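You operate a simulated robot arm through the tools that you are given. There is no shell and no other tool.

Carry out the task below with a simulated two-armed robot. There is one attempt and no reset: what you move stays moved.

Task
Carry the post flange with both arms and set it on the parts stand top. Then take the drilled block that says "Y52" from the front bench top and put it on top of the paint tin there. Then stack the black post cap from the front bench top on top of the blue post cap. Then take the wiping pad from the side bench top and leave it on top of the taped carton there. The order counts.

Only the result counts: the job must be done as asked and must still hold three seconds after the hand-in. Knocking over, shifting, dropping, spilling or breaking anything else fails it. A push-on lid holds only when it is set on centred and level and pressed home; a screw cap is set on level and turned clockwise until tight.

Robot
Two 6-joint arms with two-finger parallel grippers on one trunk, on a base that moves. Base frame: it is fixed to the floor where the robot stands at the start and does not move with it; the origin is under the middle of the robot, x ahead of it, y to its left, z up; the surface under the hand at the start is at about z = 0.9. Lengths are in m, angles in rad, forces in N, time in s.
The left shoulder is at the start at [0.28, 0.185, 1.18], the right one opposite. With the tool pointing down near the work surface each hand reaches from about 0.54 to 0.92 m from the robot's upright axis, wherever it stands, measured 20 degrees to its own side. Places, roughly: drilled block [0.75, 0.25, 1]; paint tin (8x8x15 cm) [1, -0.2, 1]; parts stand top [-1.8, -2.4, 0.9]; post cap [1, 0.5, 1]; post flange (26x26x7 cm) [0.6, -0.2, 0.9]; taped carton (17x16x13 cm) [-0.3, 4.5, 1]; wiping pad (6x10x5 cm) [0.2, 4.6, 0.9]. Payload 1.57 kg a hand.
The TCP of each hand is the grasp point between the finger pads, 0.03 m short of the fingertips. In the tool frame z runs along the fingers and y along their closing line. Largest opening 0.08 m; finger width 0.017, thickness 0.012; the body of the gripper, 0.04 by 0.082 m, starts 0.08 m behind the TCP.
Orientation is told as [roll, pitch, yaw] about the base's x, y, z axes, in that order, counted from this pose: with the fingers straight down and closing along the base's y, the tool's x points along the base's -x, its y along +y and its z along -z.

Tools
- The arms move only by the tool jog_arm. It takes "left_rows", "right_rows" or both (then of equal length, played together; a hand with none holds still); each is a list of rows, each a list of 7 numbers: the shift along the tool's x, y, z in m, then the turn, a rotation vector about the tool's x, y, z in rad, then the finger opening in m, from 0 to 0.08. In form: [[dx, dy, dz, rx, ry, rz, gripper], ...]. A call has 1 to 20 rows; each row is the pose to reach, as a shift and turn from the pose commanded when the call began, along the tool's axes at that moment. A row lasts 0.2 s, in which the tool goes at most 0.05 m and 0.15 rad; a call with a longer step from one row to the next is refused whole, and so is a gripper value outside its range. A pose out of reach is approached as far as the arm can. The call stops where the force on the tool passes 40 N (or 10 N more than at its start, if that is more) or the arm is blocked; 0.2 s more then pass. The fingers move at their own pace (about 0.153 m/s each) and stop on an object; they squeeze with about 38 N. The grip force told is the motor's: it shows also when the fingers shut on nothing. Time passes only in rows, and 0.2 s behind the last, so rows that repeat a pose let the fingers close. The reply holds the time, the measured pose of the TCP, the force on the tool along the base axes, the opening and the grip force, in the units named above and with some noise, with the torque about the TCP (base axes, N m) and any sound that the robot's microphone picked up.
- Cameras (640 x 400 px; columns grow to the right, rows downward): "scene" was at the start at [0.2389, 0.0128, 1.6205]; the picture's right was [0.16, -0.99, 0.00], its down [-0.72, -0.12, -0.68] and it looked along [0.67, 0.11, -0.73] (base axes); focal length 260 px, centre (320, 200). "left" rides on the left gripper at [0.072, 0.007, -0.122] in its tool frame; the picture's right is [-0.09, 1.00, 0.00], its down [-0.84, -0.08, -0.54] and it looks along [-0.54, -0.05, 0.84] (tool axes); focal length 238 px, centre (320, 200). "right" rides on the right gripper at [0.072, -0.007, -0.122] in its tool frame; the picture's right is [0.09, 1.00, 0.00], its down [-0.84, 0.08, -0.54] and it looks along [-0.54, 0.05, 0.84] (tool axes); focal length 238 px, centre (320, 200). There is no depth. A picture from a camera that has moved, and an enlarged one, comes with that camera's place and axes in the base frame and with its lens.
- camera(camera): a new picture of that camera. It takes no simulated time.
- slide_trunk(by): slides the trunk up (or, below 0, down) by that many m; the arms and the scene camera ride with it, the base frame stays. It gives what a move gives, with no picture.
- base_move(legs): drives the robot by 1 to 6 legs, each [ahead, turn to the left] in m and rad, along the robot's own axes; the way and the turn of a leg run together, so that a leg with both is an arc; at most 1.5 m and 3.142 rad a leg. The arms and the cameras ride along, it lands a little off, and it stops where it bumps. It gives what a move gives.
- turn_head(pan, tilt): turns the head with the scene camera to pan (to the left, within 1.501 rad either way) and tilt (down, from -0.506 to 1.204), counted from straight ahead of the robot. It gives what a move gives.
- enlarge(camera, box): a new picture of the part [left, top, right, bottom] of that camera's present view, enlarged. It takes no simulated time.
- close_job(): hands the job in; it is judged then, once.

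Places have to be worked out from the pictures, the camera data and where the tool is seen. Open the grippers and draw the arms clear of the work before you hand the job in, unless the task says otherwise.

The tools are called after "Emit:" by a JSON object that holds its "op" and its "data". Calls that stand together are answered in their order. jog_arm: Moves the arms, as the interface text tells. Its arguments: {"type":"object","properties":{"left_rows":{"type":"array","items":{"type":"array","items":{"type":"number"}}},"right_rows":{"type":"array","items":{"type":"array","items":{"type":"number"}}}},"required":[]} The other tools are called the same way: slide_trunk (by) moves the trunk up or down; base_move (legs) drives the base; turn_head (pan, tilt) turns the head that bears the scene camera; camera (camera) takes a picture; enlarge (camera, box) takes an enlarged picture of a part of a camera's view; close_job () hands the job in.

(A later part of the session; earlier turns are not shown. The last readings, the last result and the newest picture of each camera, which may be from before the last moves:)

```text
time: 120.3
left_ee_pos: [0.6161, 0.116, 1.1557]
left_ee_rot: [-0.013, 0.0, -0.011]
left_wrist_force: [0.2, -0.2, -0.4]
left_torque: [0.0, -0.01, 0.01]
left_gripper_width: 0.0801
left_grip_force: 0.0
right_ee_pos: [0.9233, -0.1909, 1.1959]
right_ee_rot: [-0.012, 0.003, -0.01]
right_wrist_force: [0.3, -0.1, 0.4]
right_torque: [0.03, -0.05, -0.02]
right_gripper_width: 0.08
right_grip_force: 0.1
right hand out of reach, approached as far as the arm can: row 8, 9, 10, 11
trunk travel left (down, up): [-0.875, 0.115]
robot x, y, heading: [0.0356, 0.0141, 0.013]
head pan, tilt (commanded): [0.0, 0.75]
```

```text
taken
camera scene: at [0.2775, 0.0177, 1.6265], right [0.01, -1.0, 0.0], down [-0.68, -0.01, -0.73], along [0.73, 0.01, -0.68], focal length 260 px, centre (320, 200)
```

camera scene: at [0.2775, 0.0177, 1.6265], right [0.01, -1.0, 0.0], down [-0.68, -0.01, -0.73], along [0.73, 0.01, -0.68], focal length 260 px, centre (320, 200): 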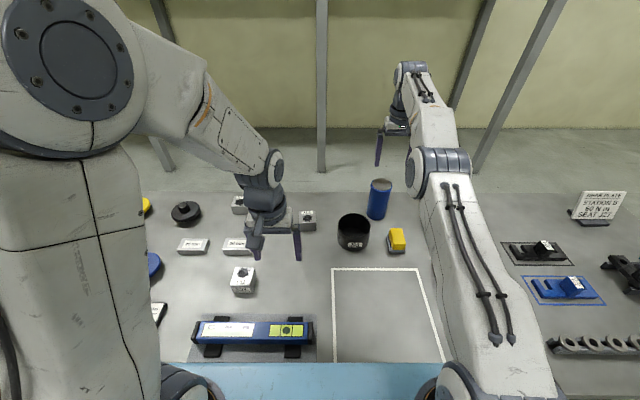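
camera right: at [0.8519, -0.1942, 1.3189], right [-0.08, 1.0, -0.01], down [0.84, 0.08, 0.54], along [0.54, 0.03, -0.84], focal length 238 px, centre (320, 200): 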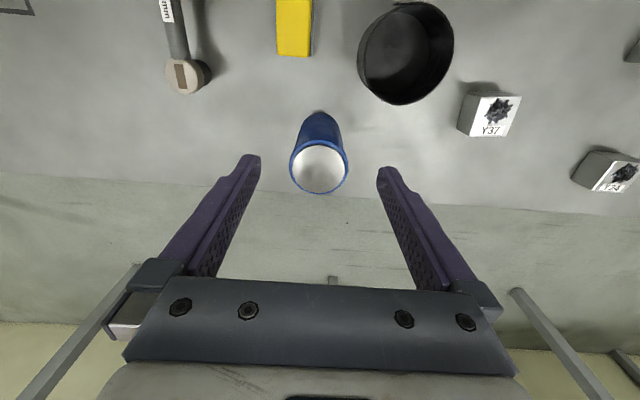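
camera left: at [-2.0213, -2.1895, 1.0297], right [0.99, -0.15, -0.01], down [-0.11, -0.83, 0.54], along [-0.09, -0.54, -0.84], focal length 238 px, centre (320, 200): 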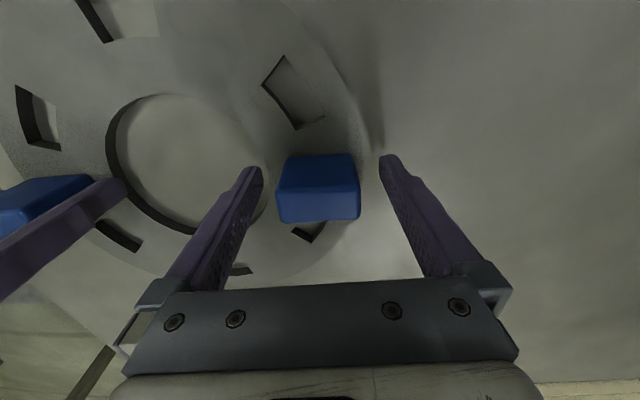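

The right hand, tool down, reaches x 0.923, and the tin's centre is at about [0.987, -0.190] with its top near z 1.037. A forward tool tilt will be needed there, so I will grip the block with the same tilt. I move the left hand aside and bring the right hand over block Y52.

Emit:
{"op": "jog_arm", "data": {"left_rows": [[0, 0.04, 0, 0, 0, 0, 0.08], [0.02, 0.08, 0, 0, 0, 0, 0.08], [0.04, 0.12, 0, 0, 0, 0, 0.08], [0.06, 0.16, 0, 0, 0, 0, 0.08], [0.08, 0.2, 0, 0, 0, 0, 0.08], [0.1, 0.24, 0, 0, 0, 0, 0.08], [0.12, 0.28, 0, 0, 0, 0, 0.08], [0.14, 0.32, 0, 0, 0, 0, 0.08], [0.16, 0.35, 0, 0, 0, 0, 0.08], [0.16, 0.35, 0, 0, 0, 0, 0.08]], "right_rows": [[0.04, 0, 0, 0, 0, 0, 0.08], [0.08, 0.01, 0, 0, 0, 0, 0.08], [0.12, 0.03, 0, 0, 0, 0, 0.08], [0.155, 0.065, 0, 0, 0, 0, 0.08], [0.185, 0.105, 0, 0, 0, 0, 0.08], [0.21, 0.145, 0, 0, 0, 0, 0.08], [0.23, 0.19, 0, 0, 0, 0, 0.08], [0.25, 0.235, 0, 0, 0, 0, 0.08], [0.27, 0.28, 0, 0, 0, 0, 0.08], [0.28, 0.325, 0, 0, 0, 0, 0.08]]}}

Emit:
{"op": "camera", "data": {"camera": "right"}}

Emit:
{"op": "camera", "data": {"camera": "scene"}}

```text
time: 122.5
left_ee_pos: [0.459, 0.4678, 1.1489]
left_ee_rot: [-0.014, 0.001, -0.012]
left_wrist_force: [-0.4, -0.2, -0.2]
left_torque: [0.03, -0.01, 0.0]
left_gripper_width: 0.0801
left_grip_force: 0.0
right_ee_pos: [0.6455, 0.1397, 1.1921]
right_ee_rot: [-0.012, 0.002, -0.011]
right_wrist_force: [-0.7, 0.1, -0.4]
right_torque: [0.04, 0.0, 0.0]
right_gripper_width: 0.08
right_grip_force: 0.1
right hand out of reach, approached as far as the arm can: row 1, 2, 3
trunk travel left (down, up): [-0.875, 0.115]
robot x, y, heading: [0.0336, 0.0106, 0.013]
head pan, tilt (commanded): [0.0, 0.75]
```

```text
taken
camera right: at [0.5739, 0.1359, 1.3139], right [-0.08, 1.0, -0.01], down [0.84, 0.08, 0.54], along [0.54, 0.03, -0.84], focal length 238 px, centre (320, 200)
```

right: 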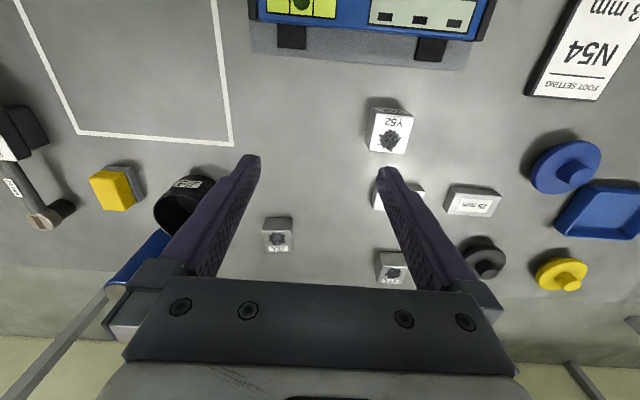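

```text
taken
camera scene: at [0.2775, 0.0179, 1.6265], right [0.01, -1.0, 0.0], down [-0.68, -0.01, -0.73], along [0.73, 0.01, -0.68], focal length 260 px, centre (320, 200)
```

scene: 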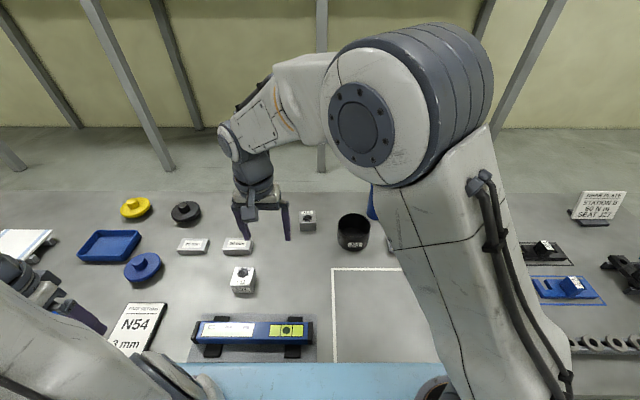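

Block Y52 shows at about (390, 130) in the right wrist view. I enlarge it to read the label and measure its pose.

Emit:
{"op": "enlarge", "data": {"camera": "right", "box": [340, 80, 440, 180]}}

Emit:
{"op": "enlarge", "data": {"camera": "scene", "box": [210, 200, 330, 310]}}

```text
4.00 times, centred on (390, 130) of right
camera zoom: at [0.5739, 0.1359, 1.3139], right [-0.08, 1.0, -0.01], down [0.84, 0.08, 0.54], along [0.54, 0.03, -0.84], focal length 953 px, centre (40, 480)
```

zoom: 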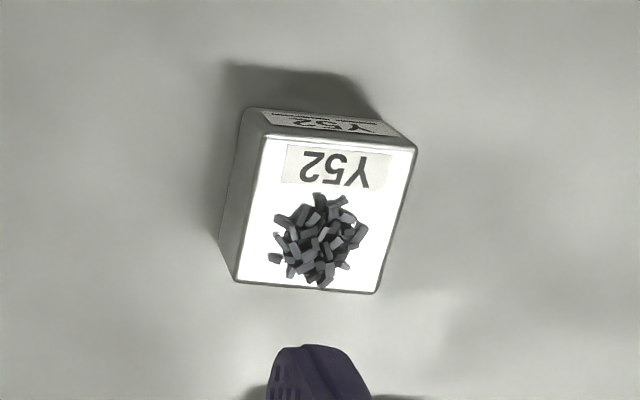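

```text
3.64 times, centred on (270, 255) of scene
camera zoom: at [0.2775, 0.0179, 1.6265], right [0.01, -1.0, 0.0], down [-0.68, -0.01, -0.73], along [0.73, 0.01, -0.68], focal length 946 px, centre (502, 0)
```

zoom: 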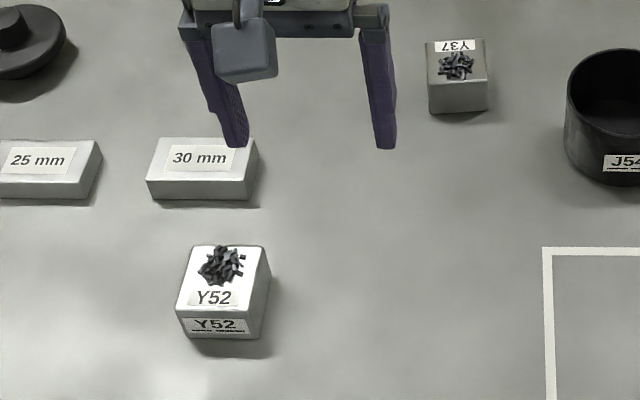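

The label on the near block reads "Y52" on its top and face. It carries a small pile of chips, so it must stay level. It sits square to the axes at about [0.682, 0.251], top z 0.938, about 0.058 m wide. I tilt the right tool forward 0.4 rad above it.

Emit:
{"op": "jog_arm", "data": {"right_rows": [[-0.005, 0.02, 0.02, -0.003, -0.1, -0.003, 0.08], [-0.012, 0.04, 0.045, -0.006, -0.2, -0.005, 0.08], [-0.02, 0.06, 0.07, -0.009, -0.3, -0.008, 0.08], [-0.028, 0.085, 0.1, -0.012, -0.4, -0.011, 0.08], [-0.0356, 0.1139, 0.12, -0.012, -0.4, -0.011, 0.08], [-0.0356, 0.1139, 0.1407, -0.012, -0.4, -0.011, 0.08], [-0.0356, 0.1139, 0.1407, -0.012, -0.4, -0.011, 0.08]]}}

Emit:
{"op": "camera", "data": {"camera": "right"}}

Emit:
{"op": "camera", "data": {"camera": "scene"}}

```text
time: 124.1
left_ee_pos: [0.4584, 0.4667, 1.1497]
left_ee_rot: [-0.013, 0.0, -0.011]
left_wrist_force: [0.2, -0.4, 0.9]
left_torque: [0.0, 0.01, -0.01]
left_gripper_width: 0.0797
left_grip_force: 0.1
right_ee_pos: [0.683, 0.2503, 1.0487]
right_ee_rot: [-0.003, -0.4, 0.005]
right_wrist_force: [-0.2, 0.2, -0.2]
right_torque: [-0.02, -0.01, 0.0]
right_gripper_width: 0.0799
right_grip_force: 0.1
trunk travel left (down, up): [-0.875, 0.115]
robot x, y, heading: [0.0345, 0.0146, 0.015]
head pan, tilt (commanded): [0.0, 0.75]
```

```text
taken
camera right: at [0.5692, 0.2438, 1.1332], right [-0.09, 1.0, -0.04], down [0.56, 0.08, 0.82], along [0.82, 0.05, -0.56], focal length 238 px, centre (320, 200)
```

right: 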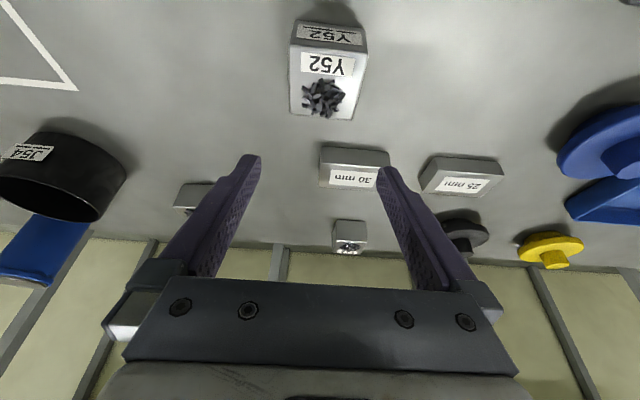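

```text
taken
camera scene: at [0.2776, 0.0178, 1.6265], right [0.01, -1.0, 0.0], down [-0.68, -0.01, -0.73], along [0.73, 0.01, -0.68], focal length 260 px, centre (320, 200)
```

scene: 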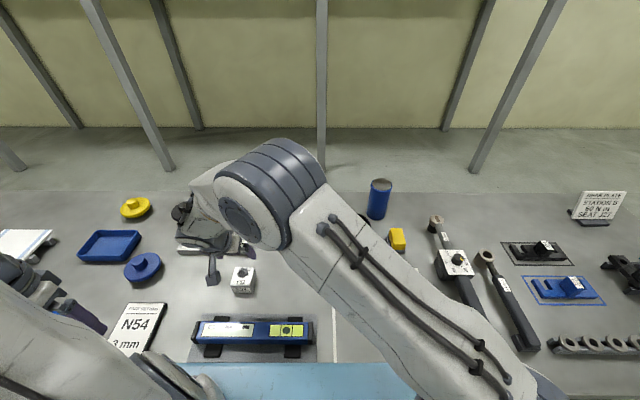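

The tilted pose is right: level in roll, with the block centred under the fingers. I descend straight down so the fingertips stop about 4 mm above the bench beside the block.

Emit:
{"op": "jog_arm", "data": {"right_rows": [[0.015, 0.001, 0.035, 0, 0, 0, 0.08], [0.0301, 0.001, 0.0698, 0, 0, 0, 0.08], [0.0402, 0.001, 0.093, 0, 0, 0, 0.08], [0.0462, 0.001, 0.107, 0, 0, 0, 0.08], [0.0502, 0.001, 0.1163, 0, 0, 0, 0.08], [0.0502, 0.001, 0.1163, 0, 0, 0, 0.08]]}}

Emit:
{"op": "camera", "data": {"camera": "right"}}

```text
time: 125.4
left_ee_pos: [0.4578, 0.4664, 1.1494]
left_ee_rot: [-0.014, -0.002, -0.013]
left_wrist_force: [0.1, 0.4, 0.4]
left_torque: [-0.04, -0.01, -0.03]
left_gripper_width: 0.0801
left_grip_force: 0.0
right_ee_pos: [0.6807, 0.2508, 0.9316]
right_ee_rot: [0.0, -0.407, 0.004]
right_wrist_force: [-14.1, -4.2, 20.8]
right_torque: [-0.3, 0.31, 0.09]
right_gripper_width: 0.0758
right_grip_force: 0.0
trunk travel left (down, up): [-0.875, 0.115]
robot x, y, heading: [0.0341, 0.0181, 0.01]
head pan, tilt (commanded): [0.0, 0.75]
stopped in row 6 (right hand): the force on the tool passed its limit at 46 N (the readings are from after the stop); the commanded pose is now the measured one
```

```text
taken
camera right: at [0.5664, 0.245, 1.0149], right [-0.09, 1.0, -0.04], down [0.55, 0.08, 0.83], along [0.83, 0.05, -0.56], focal length 238 px, centre (320, 200)
```

right: 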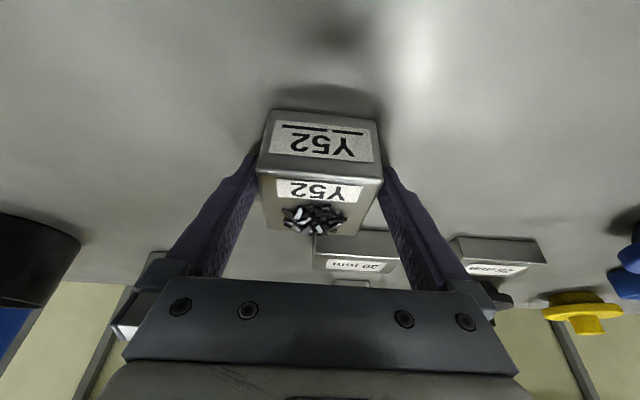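

The tips met the bench, so its top is at about z 0.90 — 1.3 cm higher than I took. That puts the block top near 0.95 and the tin top near 1.05. I raise the hand 6 mm and check.

Emit:
{"op": "jog_arm", "data": {"right_rows": [[-0.0023, 0, -0.0055, 0, 0.0, 0, 0.08], [-0.0023, 0, -0.0055, 0, 0.0, 0, 0.08]]}}

Emit:
{"op": "enlarge", "data": {"camera": "right", "box": [200, 80, 440, 280]}}

Emit:
{"op": "enlarge", "data": {"camera": "scene", "box": [170, 190, 310, 310]}}

```text
time: 126.0
left_ee_pos: [0.4591, 0.4672, 1.148]
left_ee_rot: [-0.014, 0.001, -0.013]
left_wrist_force: [0.1, -0.3, -0.3]
left_torque: [-0.02, -0.02, 0.02]
left_gripper_width: 0.0801
left_grip_force: 0.1
right_ee_pos: [0.6826, 0.2505, 0.9344]
right_ee_rot: [-0.003, -0.404, 0.004]
right_wrist_force: [0.4, 0.3, -0.2]
right_torque: [-0.02, -0.03, -0.03]
right_gripper_width: 0.0799
right_grip_force: 0.1
trunk travel left (down, up): [-0.875, 0.115]
robot x, y, heading: [0.0364, 0.0161, 0.005]
head pan, tilt (commanded): [0.0, 0.75]
```

```text
2.00 times, centred on (320, 180) of right
camera zoom: at [0.5679, 0.2441, 1.0184], right [-0.09, 1.0, -0.04], down [0.56, 0.08, 0.83], along [0.83, 0.05, -0.56], focal length 477 px, centre (320, 240)
```

zoom: 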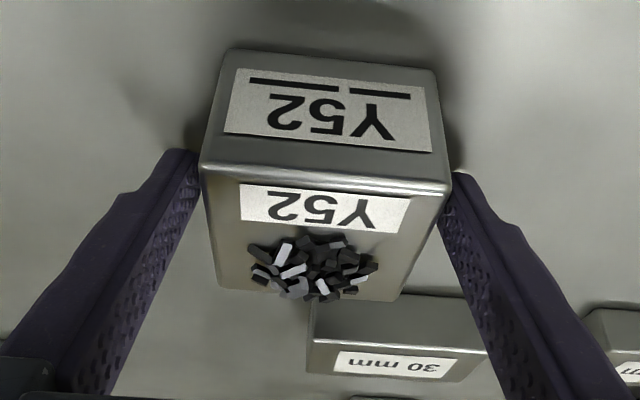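

```text
3.33 times, centred on (240, 250) of scene
camera zoom: at [0.2776, 0.0177, 1.6263], right [0.01, -1.0, 0.0], down [-0.68, -0.01, -0.73], along [0.73, 0.01, -0.68], focal length 867 px, centre (587, 33)
```

zoom: 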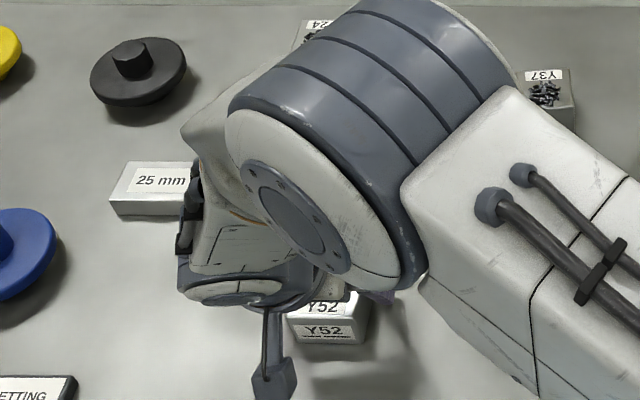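

The hand is free again at z 0.934 and the block is centred between the fingers. I close on it.

Emit:
{"op": "jog_arm", "data": {"right_rows": [[0, 0, 0, 0, 0, 0, 0.065], [0, 0, 0, 0, 0, 0, 0.055], [0, 0, 0, 0, 0, 0, 0.04], [0, 0, 0, 0, 0, 0, 0.03], [0, 0, 0, 0, 0, 0, 0.03]]}}

Emit:
{"op": "enlarge", "data": {"camera": "right", "box": [200, 80, 440, 280]}}

```text
time: 127.2
left_ee_pos: [0.4598, 0.4672, 1.1481]
left_ee_rot: [-0.013, 0.0, -0.01]
left_wrist_force: [0.3, -0.8, 0.5]
left_torque: [-0.03, 0.0, 0.0]
left_gripper_width: 0.0799
left_grip_force: 0.1
right_ee_pos: [0.6817, 0.2514, 0.9349]
right_ee_rot: [-0.003, -0.405, 0.003]
right_wrist_force: [0.1, -0.4, 1.0]
right_torque: [-0.1, 0.02, 0.03]
right_gripper_width: 0.0598
right_grip_force: 37.9
trunk travel left (down, up): [-0.875, 0.115]
robot x, y, heading: [0.0367, 0.0159, 0.007]
head pan, tilt (commanded): [0.0, 0.75]
```

```text
2.00 times, centred on (320, 180) of right
camera zoom: at [0.5677, 0.2443, 1.0187], right [-0.09, 1.0, -0.04], down [0.56, 0.08, 0.83], along [0.83, 0.05, -0.56], focal length 477 px, centre (320, 240)
```

zoom: 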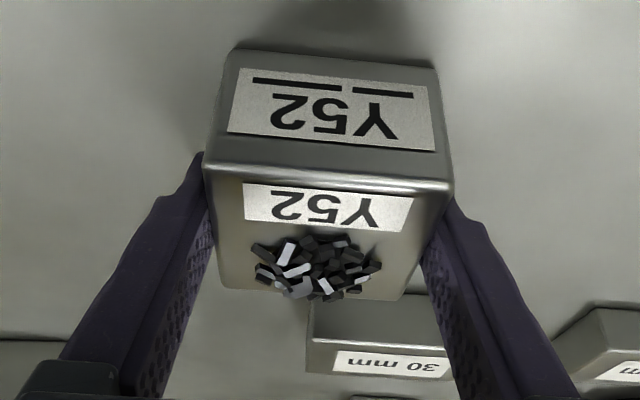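

The block is held at 0.0598 m and level, chips intact. I lift it gently straight up to TCP z of about 1.13.

Emit:
{"op": "jog_arm", "data": {"right_rows": [[-0.002, 0, -0.0046, 0, 0, 0, 0.03], [-0.0059, 0, -0.0138, 0, 0, 0, 0.03], [-0.0118, 0, -0.0276, 0, 0, 0, 0.03], [-0.0197, 0, -0.046, 0, 0, 0, 0.03], [-0.0295, 0, -0.069, 0, 0, 0, 0.03], [-0.0393, 0, -0.092, 0, 0, 0, 0.03], [-0.0491, 0, -0.1149, 0, 0, 0, 0.03], [-0.059, 0, -0.1379, 0, 0, 0, 0.03], [-0.0688, 0, -0.1609, 0, 0, 0, 0.03], [-0.0747, 0, -0.1747, 0, 0, 0, 0.03], [-0.0767, 0, -0.1793, 0, 0, 0, 0.03], [-0.0767, 0, -0.1793, 0, 0, 0, 0.03]]}}

Emit:
{"op": "camera", "data": {"camera": "right"}}

Emit:
{"op": "camera", "data": {"camera": "scene"}}

```text
time: 129.8
left_ee_pos: [0.4595, 0.4661, 1.1493]
left_ee_rot: [-0.014, -0.001, -0.014]
left_wrist_force: [0.2, 0.2, 0.6]
left_torque: [0.0, 0.01, 0.02]
left_gripper_width: 0.0801
left_grip_force: 0.0
right_ee_pos: [0.6817, 0.2501, 1.1296]
right_ee_rot: [-0.001, -0.405, 0.003]
right_wrist_force: [-0.3, -0.2, -4.1]
right_torque: [-0.01, 0.0, -0.01]
right_gripper_width: 0.0596
right_grip_force: 37.5
trunk travel left (down, up): [-0.875, 0.115]
robot x, y, heading: [0.0376, 0.0163, 0.013]
head pan, tilt (commanded): [0.0, 0.75]
```

```text
taken
camera right: at [0.5681, 0.2438, 1.2137], right [-0.09, 1.0, -0.04], down [0.56, 0.08, 0.83], along [0.83, 0.05, -0.56], focal length 238 px, centre (320, 200)
```

right: 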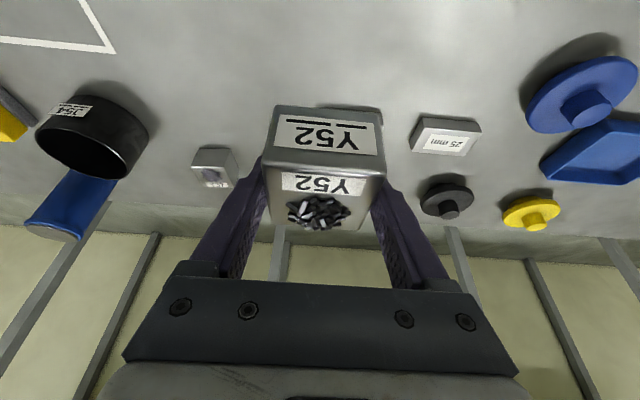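

```text
taken
camera scene: at [0.2777, 0.0178, 1.6265], right [0.01, -1.0, 0.0], down [-0.68, -0.01, -0.73], along [0.73, 0.01, -0.68], focal length 260 px, centre (320, 200)
```

scene: 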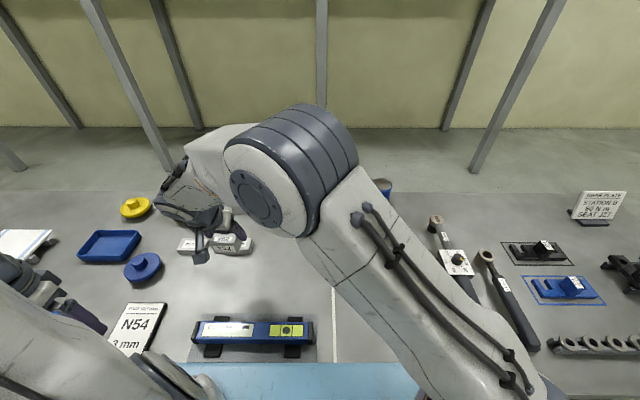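

The block hangs level at z 1.13 with its chips. I carry it smoothly to just before the tin, at about [0.85, -0.19].

Emit:
{"op": "jog_arm", "data": {"right_rows": [[-0.0032, -0.0088, 0.0012, 0, 0, 0, 0.03], [-0.0096, -0.0264, 0.0035, 0, 0, 0, 0.03], [-0.0192, -0.0528, 0.0069, 0, 0, 0, 0.03], [-0.0304, -0.0836, 0.0109, 0, 0, 0, 0.03], [-0.0417, -0.1144, 0.015, 0, 0, 0, 0.03], [-0.0529, -0.1452, 0.019, 0, 0, 0, 0.03], [-0.0641, -0.176, 0.023, 0, 0, 0, 0.03], [-0.0753, -0.2068, 0.0271, 0, 0, 0, 0.03], [-0.0865, -0.2376, 0.0311, 0, 0, 0, 0.03], [-0.0977, -0.2684, 0.0351, 0, 0, 0, 0.03], [-0.1089, -0.2992, 0.0392, 0, 0, 0, 0.03], [-0.1202, -0.33, 0.0432, 0, 0, 0, 0.03], [-0.1314, -0.3608, 0.0472, 0, 0, 0, 0.03], [-0.141, -0.3872, 0.0507, 0, 0, 0, 0.03], [-0.149, -0.4092, 0.0536, 0, 0, 0, 0.03], [-0.1554, -0.4268, 0.0559, 0, 0, 0, 0.03], [-0.1586, -0.4356, 0.057, 0, 0, 0, 0.03], [-0.1602, -0.44, 0.0576, 0, 0, 0, 0.03], [-0.1602, -0.44, 0.0576, 0, 0, 0, 0.03]]}}

Emit:
{"op": "camera", "data": {"camera": "right"}}

Emit:
{"op": "camera", "data": {"camera": "scene"}}

```text
time: 133.8
left_ee_pos: [0.4583, 0.4663, 1.1475]
left_ee_rot: [-0.015, -0.001, -0.013]
left_wrist_force: [0.1, 0.1, 0.3]
left_torque: [-0.03, 0.0, 0.0]
left_gripper_width: 0.08
left_grip_force: 0.1
right_ee_pos: [0.8538, -0.1886, 1.1393]
right_ee_rot: [0.001, -0.405, 0.004]
right_wrist_force: [0.5, -0.2, -4.0]
right_torque: [0.0, -0.02, -0.01]
right_gripper_width: 0.0598
right_grip_force: 37.8
trunk travel left (down, up): [-0.875, 0.115]
robot x, y, heading: [0.0372, 0.0167, 0.014]
head pan, tilt (commanded): [0.0, 0.75]
```

```text
taken
camera right: at [0.7399, -0.1954, 1.2235], right [-0.09, 1.0, -0.04], down [0.56, 0.08, 0.83], along [0.83, 0.05, -0.56], focal length 238 px, centre (320, 200)
```

right: 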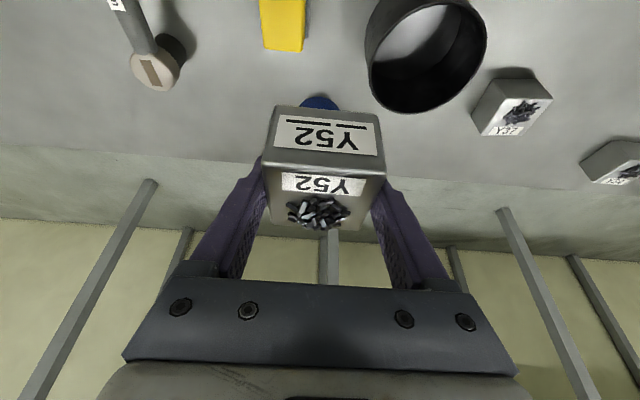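

```text
taken
camera scene: at [0.2777, 0.0176, 1.6264], right [0.01, -1.0, 0.0], down [-0.68, -0.01, -0.73], along [0.73, 0.01, -0.68], focal length 260 px, centre (320, 200)
```

scene: 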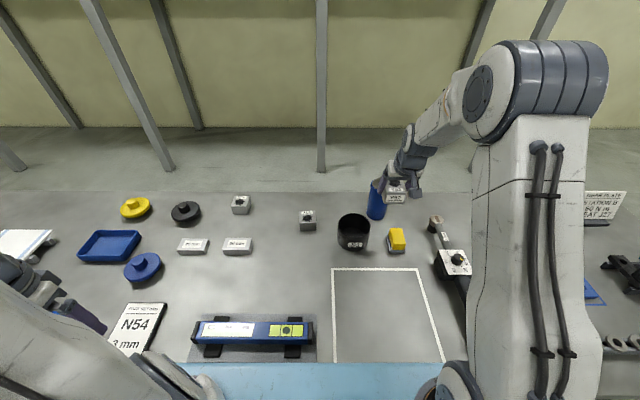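

The tin's near foot is at x 0.945, so its centre is near [0.982, -0.189]. I move the block forward over it at the same height.

Emit:
{"op": "jog_arm", "data": {"right_rows": [[-0.0046, 0, 0.002, 0, 0, 0, 0.03], [-0.0147, 0, 0.0063, 0, 0, 0, 0.03], [-0.0294, 0, 0.0126, 0, 0, 0, 0.03], [-0.046, 0, 0.0197, 0, 0, 0, 0.03], [-0.0625, 0, 0.0267, 0, 0, 0, 0.03], [-0.0782, 0, 0.0334, 0, 0, 0, 0.03], [-0.092, 0, 0.0393, 0, 0, 0, 0.03], [-0.103, 0, 0.044, 0, 0, 0, 0.03], [-0.1122, 0, 0.048, 0, 0, 0, 0.03], [-0.1186, 0, 0.0507, 0, 0, 0, 0.03], [-0.1186, 0, 0.0507, 0, 0, 0, 0.03]]}}

Emit:
{"op": "camera", "data": {"camera": "right"}}

Emit:
{"op": "enlarge", "data": {"camera": "scene", "box": [330, 120, 450, 260]}}

```text
time: 136.2
left_ee_pos: [0.4594, 0.4671, 1.1484]
left_ee_rot: [-0.014, 0.0, -0.012]
left_wrist_force: [-0.8, 0.9, -0.3]
left_torque: [0.0, 0.03, 0.04]
left_gripper_width: 0.0802
left_grip_force: 0.1
right_ee_pos: [0.9829, -0.1875, 1.1384]
right_ee_rot: [0.0, -0.402, 0.002]
right_wrist_force: [0.0, -0.4, -4.2]
right_torque: [0.0, -0.02, 0.01]
right_gripper_width: 0.0598
right_grip_force: 38.2
trunk travel left (down, up): [-0.875, 0.115]
robot x, y, heading: [0.0316, 0.0101, 0.017]
head pan, tilt (commanded): [0.0, 0.75]
```

```text
taken
camera right: at [0.8684, -0.1938, 1.2236], right [-0.09, 1.0, -0.04], down [0.56, 0.08, 0.83], along [0.83, 0.05, -0.56], focal length 238 px, centre (320, 200)
```

right: 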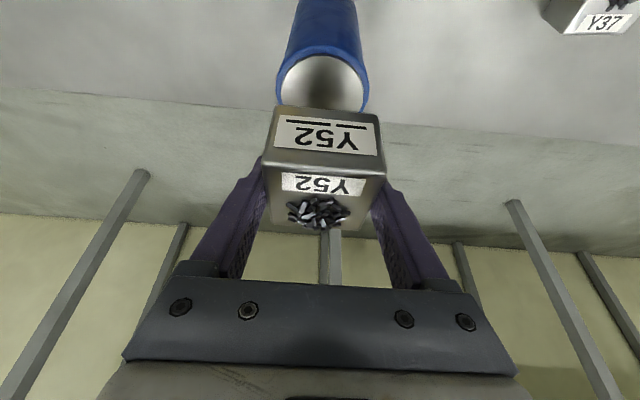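

```text
2.86 times, centred on (390, 190) of scene
camera zoom: at [0.2778, 0.0176, 1.6264], right [0.01, -1.0, 0.0], down [-0.68, -0.01, -0.73], along [0.73, 0.01, -0.68], focal length 743 px, centre (120, 229)
```

zoom: 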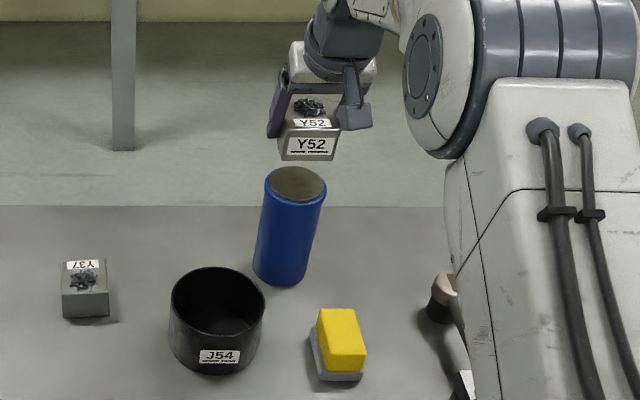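

The block hangs above the tin within 2 mm of its centre. I correct y by 1.5 mm and lower to just above the expected contact.

Emit:
{"op": "jog_arm", "data": {"right_rows": [[0.0039, -0.0005, 0.0092, 0, 0, 0, 0.03], [0.0098, -0.001, 0.023, 0, 0, 0, 0.03], [0.0137, -0.0015, 0.0322, 0, 0, 0, 0.03], [0.0161, -0.0015, 0.0377, 0, 0, 0, 0.03], [0.0171, -0.0015, 0.0399, 0, 0, 0, 0.03], [0.0171, -0.0015, 0.0399, 0, 0, 0, 0.03]]}}

Emit:
{"op": "enlarge", "data": {"camera": "scene", "box": [350, 150, 430, 230]}}

Emit:
{"op": "camera", "data": {"camera": "right"}}

```text
time: 137.6
left_ee_pos: [0.4591, 0.4677, 1.1476]
left_ee_rot: [-0.014, 0.0, -0.012]
left_wrist_force: [-0.4, 0.4, -0.8]
left_torque: [0.02, 0.01, 0.03]
left_gripper_width: 0.08
left_grip_force: 0.0
right_ee_pos: [0.9838, -0.1909, 1.0961]
right_ee_rot: [0.001, -0.404, 0.003]
right_wrist_force: [0.5, 0.6, -3.2]
right_torque: [0.01, 0.01, -0.02]
right_gripper_width: 0.0598
right_grip_force: 38.2
trunk travel left (down, up): [-0.875, 0.115]
robot x, y, heading: [0.035, 0.0147, 0.011]
head pan, tilt (commanded): [0.0, 0.75]
```

```text
5.00 times, centred on (390, 190) of scene
camera zoom: at [0.2777, 0.0176, 1.6264], right [0.01, -1.0, 0.0], down [-0.68, -0.01, -0.73], along [0.73, 0.01, -0.68], focal length 1301 px, centre (-30, 250)
```

zoom: 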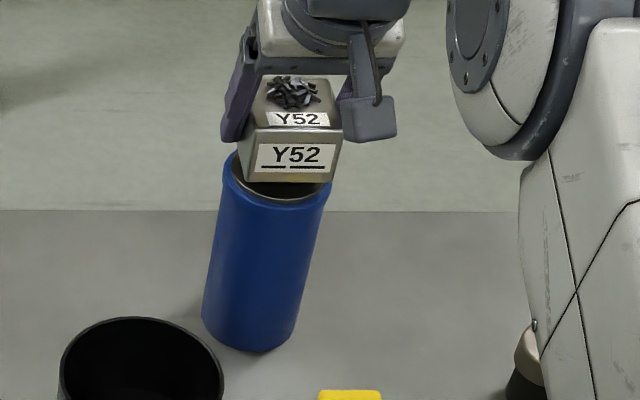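

```text
taken
camera right: at [0.8691, -0.1957, 1.1804], right [-0.09, 1.0, -0.04], down [0.56, 0.08, 0.83], along [0.83, 0.05, -0.56], focal length 238 px, centre (320, 200)
```

right: 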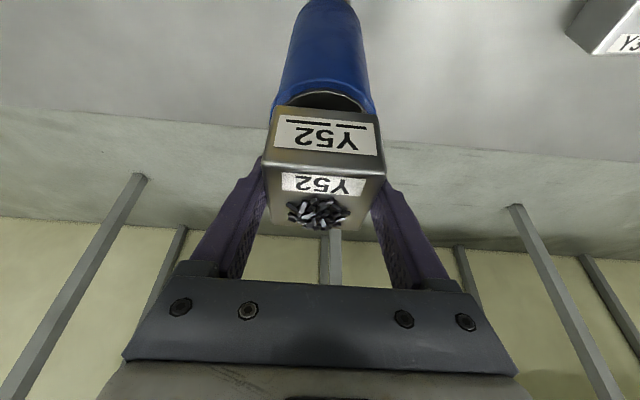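

Aligned in both views. I lower in 2 mm steps and watch the force.

Emit:
{"op": "jog_arm", "data": {"right_rows": [[0.0008, 0, 0.0018, 0, 0, 0, 0.03], [0.0016, 0, 0.0037, 0, 0, 0, 0.03], [0.0024, 0, 0.0055, 0, 0, 0, 0.03], [0.0031, 0, 0.0074, 0, 0, 0, 0.03]]}}

```text
time: 138.6
left_ee_pos: [0.4587, 0.466, 1.1488]
left_ee_rot: [-0.013, 0.0, -0.013]
left_wrist_force: [-0.7, -0.2, -0.1]
left_torque: [0.01, -0.01, 0.0]
left_gripper_width: 0.0799
left_grip_force: 0.1
right_ee_pos: [0.9819, -0.189, 1.0877]
right_ee_rot: [-0.001, -0.406, 0.004]
right_wrist_force: [-0.6, 0.2, -3.2]
right_torque: [0.01, 0.0, -0.01]
right_gripper_width: 0.0597
right_grip_force: 38.2
trunk travel left (down, up): [-0.875, 0.115]
robot x, y, heading: [0.034, 0.0127, 0.019]
head pan, tilt (commanded): [0.0, 0.75]
```

Still free at z 1.0877. I continue down another 6 mm in 1.5 mm steps.

Emit:
{"op": "jog_arm", "data": {"right_rows": [[0.0006, 0, 0.0014, 0, 0, 0, 0.03], [0.0012, 0, 0.0028, 0, 0, 0, 0.03], [0.0018, 0, 0.0041, 0, 0, 0, 0.03], [0.0024, 0, 0.0055, 0, 0, 0, 0.03]]}}

```text
time: 139.6
left_ee_pos: [0.4581, 0.4669, 1.1485]
left_ee_rot: [-0.013, 0.002, -0.013]
left_wrist_force: [0.4, -0.5, 0.0]
left_torque: [0.02, -0.02, 0.02]
left_gripper_width: 0.0802
left_grip_force: 0.1
right_ee_pos: [0.9832, -0.1894, 1.0843]
right_ee_rot: [-0.002, -0.407, 0.002]
right_wrist_force: [-2.5, -0.3, 6.4]
right_torque: [-0.03, 0.42, 0.02]
right_gripper_width: 0.0598
right_grip_force: 37.7
trunk travel left (down, up): [-0.875, 0.115]
robot x, y, heading: [0.0329, 0.0157, 0.01]
head pan, tilt (commanded): [0.0, 0.75]
```

Contact at TCP z 1.084 with about 10 N, matching a tin top at 1.049. I ease up half a millimetre and open the fingers gently.

Emit:
{"op": "jog_arm", "data": {"right_rows": [[-0.0002, 0, -0.0005, 0, 0, 0, 0.03], [-0.0002, 0, -0.0005, 0, 0, 0, 0.061], [-0.0002, 0, -0.0005, 0, 0, 0, 0.064], [-0.0002, 0, -0.0005, 0, 0, 0, 0.07], [-0.0002, 0, -0.0005, 0, 0, 0, 0.08], [-0.0002, 0, -0.0005, 0, 0, 0, 0.08]]}}

Emit:
{"op": "camera", "data": {"camera": "right"}}

Emit:
{"op": "enlarge", "data": {"camera": "scene", "box": [350, 150, 430, 230]}}

```text
time: 141.0
left_ee_pos: [0.459, 0.4682, 1.1486]
left_ee_rot: [-0.013, 0.001, -0.012]
left_wrist_force: [0.0, -0.5, -1.0]
left_torque: [-0.01, -0.02, -0.01]
left_gripper_width: 0.0802
left_grip_force: 0.0
right_ee_pos: [0.9832, -0.1888, 1.0836]
right_ee_rot: [0.002, -0.405, 0.003]
right_wrist_force: [-0.4, -0.3, -0.6]
right_torque: [0.03, 0.0, -0.04]
right_gripper_width: 0.0803
right_grip_force: 0.0
trunk travel left (down, up): [-0.875, 0.115]
robot x, y, heading: [0.0295, 0.0134, 0.009]
head pan, tilt (commanded): [0.0, 0.75]
```

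```text
taken
camera right: at [0.8686, -0.1956, 1.1675], right [-0.09, 1.0, -0.04], down [0.56, 0.08, 0.83], along [0.83, 0.05, -0.56], focal length 238 px, centre (320, 200)
```

right: 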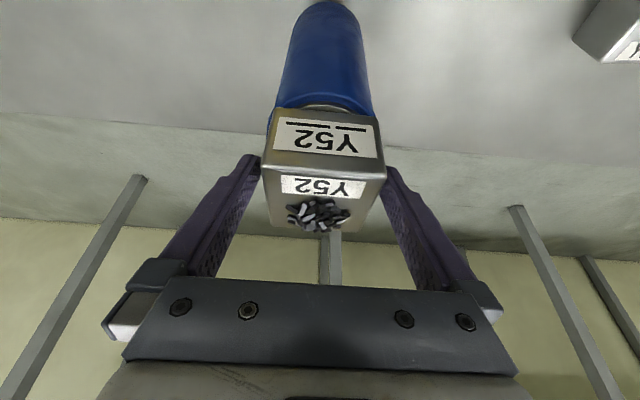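

```text
5.00 times, centred on (390, 190) of scene
camera zoom: at [0.2775, 0.0177, 1.6265], right [0.01, -1.0, 0.0], down [-0.68, -0.01, -0.73], along [0.73, 0.01, -0.68], focal length 1301 px, centre (-30, 250)
```

zoom: 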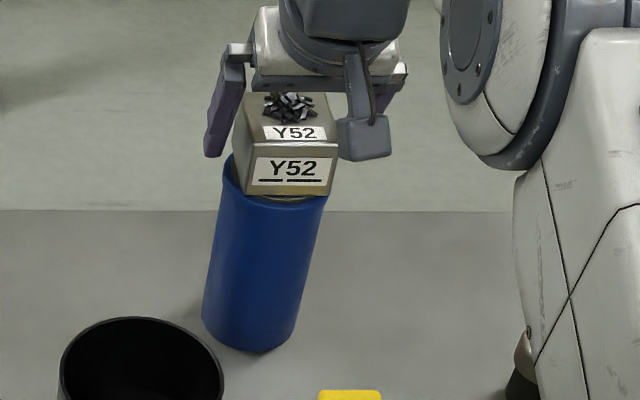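

Block Y52 rests squarely on the tin with its chips in place. I withdraw the hand back along its own axis, then look.

Emit:
{"op": "jog_arm", "data": {"right_rows": [[0, 0, -0.01, 0, 0, 0, 0.08], [0, 0, -0.03, 0, 0, 0, 0.08], [0, 0, -0.06, 0, 0, 0, 0.08], [0, 0, -0.1, 0, 0, 0, 0.08], [0, 0, -0.14, 0, 0, 0, 0.08], [0, 0, -0.18, 0, 0, 0, 0.08]]}}

Emit:
{"op": "camera", "data": {"camera": "right"}}

Emit:
{"op": "camera", "data": {"camera": "scene"}}

```text
time: 142.4
left_ee_pos: [0.4586, 0.4668, 1.1497]
left_ee_rot: [-0.013, 0.001, -0.01]
left_wrist_force: [0.2, 0.3, 0.6]
left_torque: [0.0, 0.0, -0.02]
left_gripper_width: 0.0799
left_grip_force: 0.1
right_ee_pos: [0.9106, -0.1864, 1.2469]
right_ee_rot: [-0.001, -0.404, 0.003]
right_wrist_force: [-0.3, -0.4, 0.0]
right_torque: [0.02, -0.01, 0.02]
right_gripper_width: 0.0799
right_grip_force: 0.0
trunk travel left (down, up): [-0.875, 0.115]
robot x, y, heading: [0.0363, 0.0158, 0.015]
head pan, tilt (commanded): [0.0, 0.75]
```

```text
taken
camera right: at [0.7966, -0.1938, 1.331], right [-0.09, 1.0, -0.04], down [0.56, 0.08, 0.83], along [0.83, 0.05, -0.56], focal length 238 px, centre (320, 200)
```

right: 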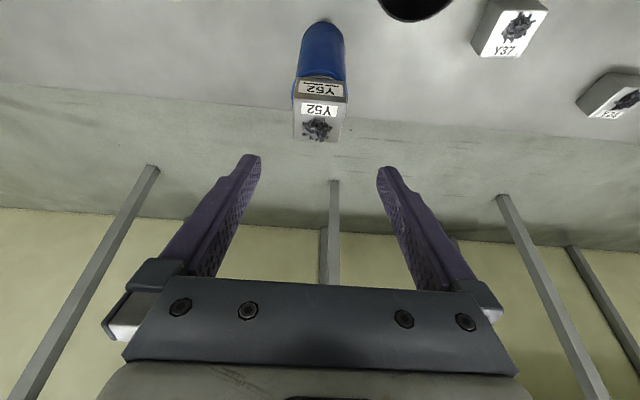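

```text
taken
camera scene: at [0.2775, 0.0177, 1.6265], right [0.01, -1.0, 0.0], down [-0.68, -0.01, -0.73], along [0.73, 0.01, -0.68], focal length 260 px, centre (320, 200)
```

scene: 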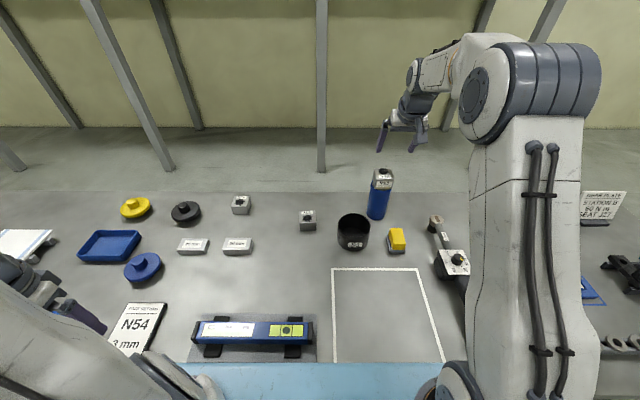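

Task two holds: Y52 stands on the paint tin. Now I draw the right hand back upright to a travel pose.

Emit:
{"op": "jog_arm", "data": {"right_rows": [[0.035, -0.003, -0.01, 0, 0, 0, 0.08], [0.07, -0.007, -0.02, 0, 0.05, 0, 0.08], [0.11, -0.01, -0.031, 0, 0.1, 0, 0.08], [0.15, -0.014, -0.042, 0, 0.15, 0, 0.08], [0.19, -0.018, -0.053, 0, 0.2, 0, 0.08], [0.23, -0.022, -0.065, 0, 0.25, 0, 0.08], [0.27, -0.026, -0.076, 0, 0.3, 0, 0.08], [0.31, -0.03, -0.087, 0, 0.35, 0, 0.08], [0.3495, -0.034, -0.0983, 0, 0.404, 0, 0.08], [0.3495, -0.034, -0.0983, 0, 0.404, 0, 0.08]]}}

Emit:
{"op": "enlarge", "data": {"camera": "scene", "box": [90, 180, 290, 300]}}

Emit:
{"op": "enlarge", "data": {"camera": "scene", "box": [110, 190, 210, 290]}}

```text
time: 144.6
left_ee_pos: [0.4579, 0.4659, 1.1483]
left_ee_rot: [-0.015, -0.001, -0.011]
left_wrist_force: [0.0, -0.3, 0.6]
left_torque: [0.01, -0.01, 0.02]
left_gripper_width: 0.0801
left_grip_force: 0.1
right_ee_pos: [0.5495, -0.2253, 1.2015]
right_ee_rot: [-0.001, 0.0, 0.004]
right_wrist_force: [0.5, 0.3, 0.3]
right_torque: [0.0, -0.05, 0.01]
right_gripper_width: 0.0802
right_grip_force: 0.1
trunk travel left (down, up): [-0.875, 0.115]
robot x, y, heading: [0.0311, 0.0136, 0.011]
head pan, tilt (commanded): [0.0, 0.75]
```

```text
3.20 times, centred on (190, 240) of scene
camera zoom: at [0.2772, 0.0177, 1.6265], right [0.01, -1.0, 0.0], down [-0.68, -0.01, -0.73], along [0.73, 0.01, -0.68], focal length 832 px, centre (736, 72)
```

zoom: 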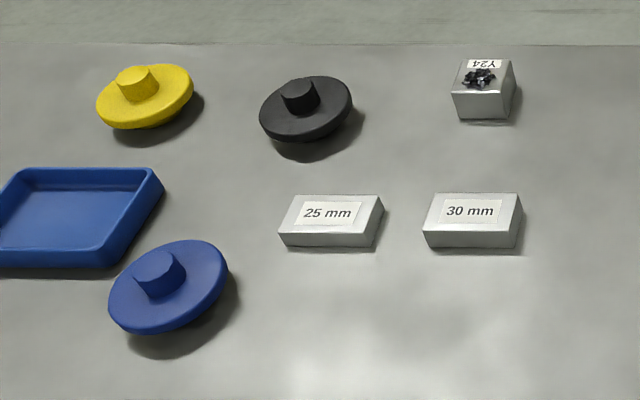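

```text
4.00 times, centred on (160, 240) of scene
camera zoom: at [0.2772, 0.0177, 1.6265], right [0.01, -1.0, 0.0], down [-0.68, -0.01, -0.73], along [0.73, 0.01, -0.68], focal length 1040 px, centre (960, 40)
```

zoom: 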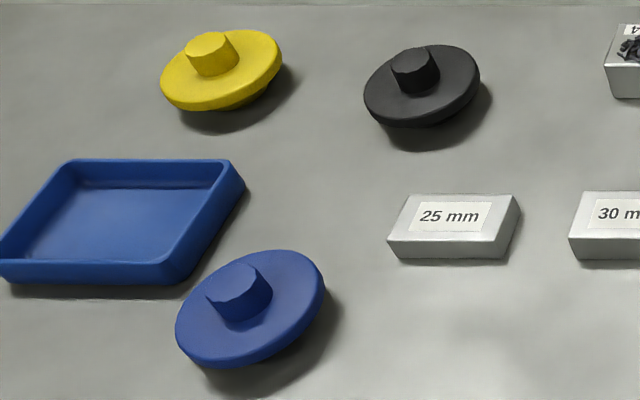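

The caps are discs with a knob on top and a smaller foot below. To reach the black cap near [0.96, 0.53] I must shift the base about 0.36 m to the left, so I back up and turn left.

Emit:
{"op": "base_move", "data": {"legs": [[-0.165, 0]]}}

Emit:
{"op": "base_move", "data": {"legs": [[0, 1.56]]}}

Emit:
{"op": "camera", "data": {"camera": "scene"}}

```text
time: 146.1
left_ee_pos: [0.2924, 0.4627, 1.1486]
left_ee_rot: [-0.014, 0.0, -0.012]
left_wrist_force: [0.3, -0.1, -0.7]
left_torque: [-0.04, 0.01, 0.0]
left_gripper_width: 0.0799
left_grip_force: 0.0
right_ee_pos: [0.3824, -0.2269, 1.2012]
right_ee_rot: [-0.001, 0.003, 0.001]
right_wrist_force: [-0.2, -0.3, 0.3]
right_torque: [-0.02, 0.03, -0.01]
right_gripper_width: 0.08
right_grip_force: 0.1
trunk travel left (down, up): [-0.875, 0.115]
robot x, y, heading: [-0.134, 0.0158, 0.009]
head pan, tilt (commanded): [0.0, 0.75]
```

```text
time: 150.2
left_ee_pos: [-0.5758, 0.4467, 1.1499]
left_ee_rot: [-0.015, 0.0, 1.538]
left_wrist_force: [0.3, 0.2, 0.9]
left_torque: [0.01, -0.02, 0.01]
left_gripper_width: 0.0801
left_grip_force: 0.0
right_ee_pos: [0.1178, 0.5245, 1.2025]
right_ee_rot: [-0.001, 0.0, 1.553]
right_wrist_force: [0.4, -0.4, 0.4]
right_torque: [-0.05, -0.02, 0.0]
right_gripper_width: 0.0801
right_grip_force: 0.0
trunk travel left (down, up): [-0.875, 0.115]
robot x, y, heading: [-0.1317, 0.0151, 1.564]
head pan, tilt (commanded): [0.0, 0.75]
```

```text
taken
camera scene: at [-0.1301, 0.2561, 1.6265], right [1.0, -0.01, 0.0], down [-0.01, -0.68, -0.73], along [0.01, 0.73, -0.68], focal length 260 px, centre (320, 200)
```

scene: 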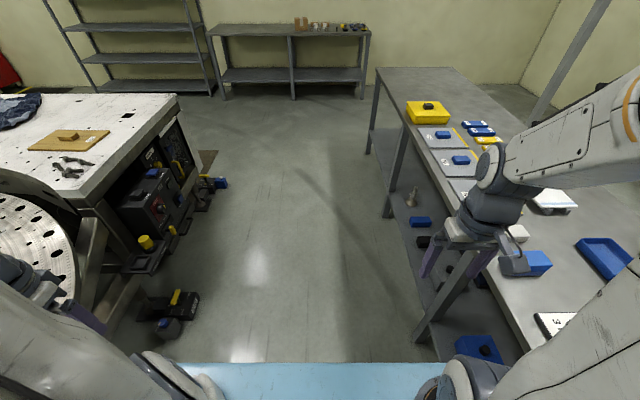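

The aisle here is clear. I drive ahead 0.36 m and turn back right to face the bench.

Emit:
{"op": "base_move", "data": {"legs": [[0.37, 0]]}}

Emit:
{"op": "base_move", "data": {"legs": [[0, -1.565]]}}

Emit:
{"op": "camera", "data": {"camera": "scene"}}

```text
time: 152.6
left_ee_pos: [-0.5699, 0.8257, 1.1483]
left_ee_rot: [-0.014, 0.0, 1.534]
left_wrist_force: [-0.2, -0.4, -0.1]
left_torque: [0.03, 0.01, -0.01]
left_gripper_width: 0.08
left_grip_force: 0.1
right_ee_pos: [0.1246, 0.8985, 1.2022]
right_ee_rot: [0.0, -0.001, 1.551]
right_wrist_force: [-0.1, -0.1, -0.1]
right_torque: [0.01, -0.02, -0.02]
right_gripper_width: 0.08
right_grip_force: 0.0
trunk travel left (down, up): [-0.875, 0.115]
robot x, y, heading: [-0.1285, 0.3889, 1.556]
head pan, tilt (commanded): [0.0, 0.75]
```

```text
time: 156.9
left_ee_pos: [0.3112, 0.8282, 1.1481]
left_ee_rot: [-0.015, 0.0, -0.044]
left_wrist_force: [-0.7, -0.3, 0.6]
left_torque: [0.0, 0.03, 0.01]
left_gripper_width: 0.0799
left_grip_force: 0.1
right_ee_pos: [0.3787, 0.1329, 1.2018]
right_ee_rot: [-0.001, 0.0, -0.03]
right_wrist_force: [-0.7, -0.2, -0.1]
right_torque: [0.02, -0.01, 0.01]
right_gripper_width: 0.0798
right_grip_force: 0.1
trunk travel left (down, up): [-0.875, 0.115]
robot x, y, heading: [-0.1275, 0.3847, -0.022]
head pan, tilt (commanded): [0.0, 0.75]
```

```text
taken
camera scene: at [0.1148, 0.3848, 1.6265], right [-0.02, -1.0, 0.0], down [-0.68, 0.01, -0.73], along [0.73, -0.02, -0.68], focal length 260 px, centre (320, 200)
```

scene: 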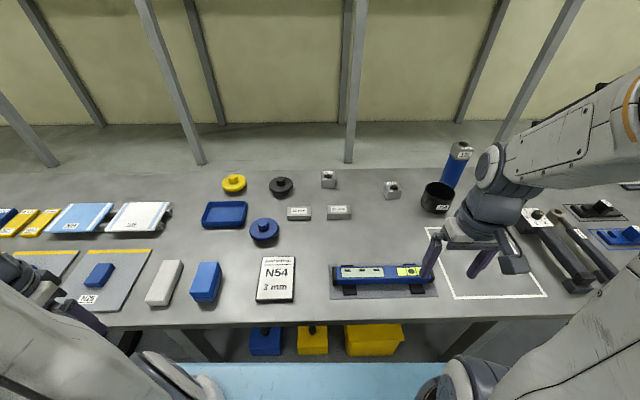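

I face the bench at y 0.385 with the caps ahead: black near [0.967, 0.528] and blue near [0.718, 0.569]. I drive forward to the same stand-off as before and bring the left hand over the caps for a closer look.

Emit:
{"op": "base_move", "data": {"legs": [[0.165, 0.02]]}}

Emit:
{"op": "jog_arm", "data": {"left_rows": [[-0.03, -0.03, -0.01, 0, 0, 0, 0.08], [-0.06, -0.06, -0.02, 0, 0, 0, 0.08], [-0.09, -0.09, -0.03, 0, 0, 0, 0.08], [-0.12, -0.12, -0.04, 0, 0, 0, 0.08], [-0.15, -0.15, -0.05, 0, 0, 0, 0.08], [-0.18, -0.18, -0.05, 0, 0, 0, 0.08], [-0.21, -0.21, -0.05, 0, 0, 0, 0.08], [-0.24, -0.24, -0.05, 0, 0, 0, 0.08], [-0.26, -0.27, -0.05, 0, 0, 0, 0.08], [-0.26, -0.27, -0.05, 0, 0, 0, 0.08]]}}

Emit:
{"op": "camera", "data": {"camera": "left"}}

Emit:
{"op": "camera", "data": {"camera": "scene"}}

```text
time: 158.3
left_ee_pos: [0.4717, 0.8332, 1.1484]
left_ee_rot: [-0.013, 0.0, -0.025]
left_wrist_force: [0.1, 0.1, 1.0]
left_torque: [-0.01, 0.01, 0.0]
left_gripper_width: 0.0798
left_grip_force: 0.0
right_ee_pos: [0.5537, 0.1421, 1.2013]
right_ee_rot: [0.0, -0.002, -0.011]
right_wrist_force: [-1.4, 0.1, 0.0]
right_torque: [0.01, -0.02, -0.03]
right_gripper_width: 0.0798
right_grip_force: 0.0
trunk travel left (down, up): [-0.875, 0.115]
robot x, y, heading: [0.0433, 0.3925, -0.002]
head pan, tilt (commanded): [0.0, 0.75]
```

```text
time: 160.5
left_ee_pos: [0.7242, 0.5571, 1.2024]
left_ee_rot: [-0.015, 0.0, -0.025]
left_wrist_force: [0.2, 0.2, -0.2]
left_torque: [0.01, 0.0, -0.03]
left_gripper_width: 0.0801
left_grip_force: 0.0
right_ee_pos: [0.5538, 0.1403, 1.2011]
right_ee_rot: [-0.001, 0.001, -0.011]
right_wrist_force: [-0.5, -0.7, 1.1]
right_torque: [-0.01, -0.04, -0.02]
right_gripper_width: 0.08
right_grip_force: 0.0
trunk travel left (down, up): [-0.875, 0.115]
robot x, y, heading: [0.0378, 0.3883, -0.004]
head pan, tilt (commanded): [0.0, 0.75]
```

```text
taken
camera left: at [0.6518, 0.5697, 1.3256], right [0.12, 0.99, -0.01], down [0.84, -0.09, 0.54], along [0.54, -0.08, -0.84], focal length 238 px, centre (320, 200)
```

left: 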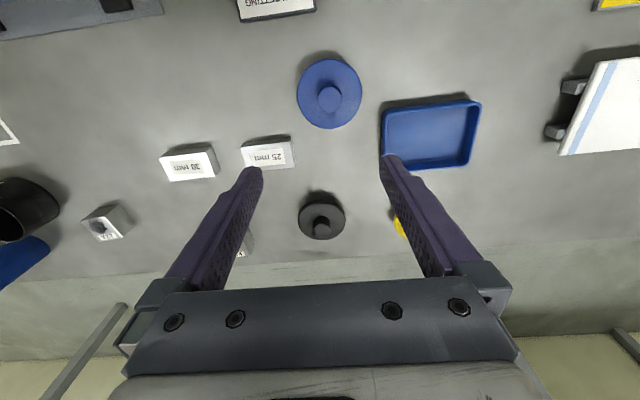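

```text
taken
camera scene: at [0.2849, 0.3871, 1.6265], right [0.0, -1.0, 0.0], down [-0.68, 0.0, -0.73], along [0.73, 0.0, -0.68], focal length 260 px, centre (320, 200)
```

scene: 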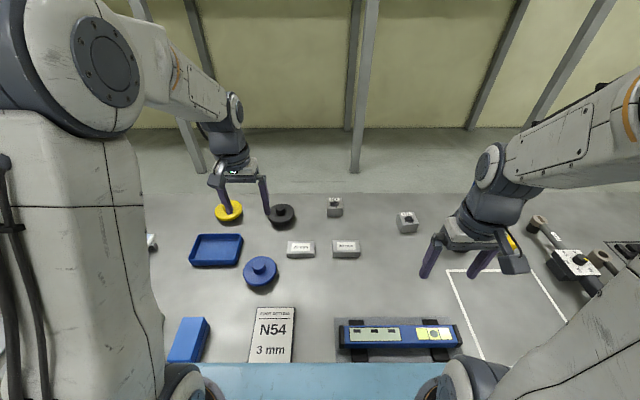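

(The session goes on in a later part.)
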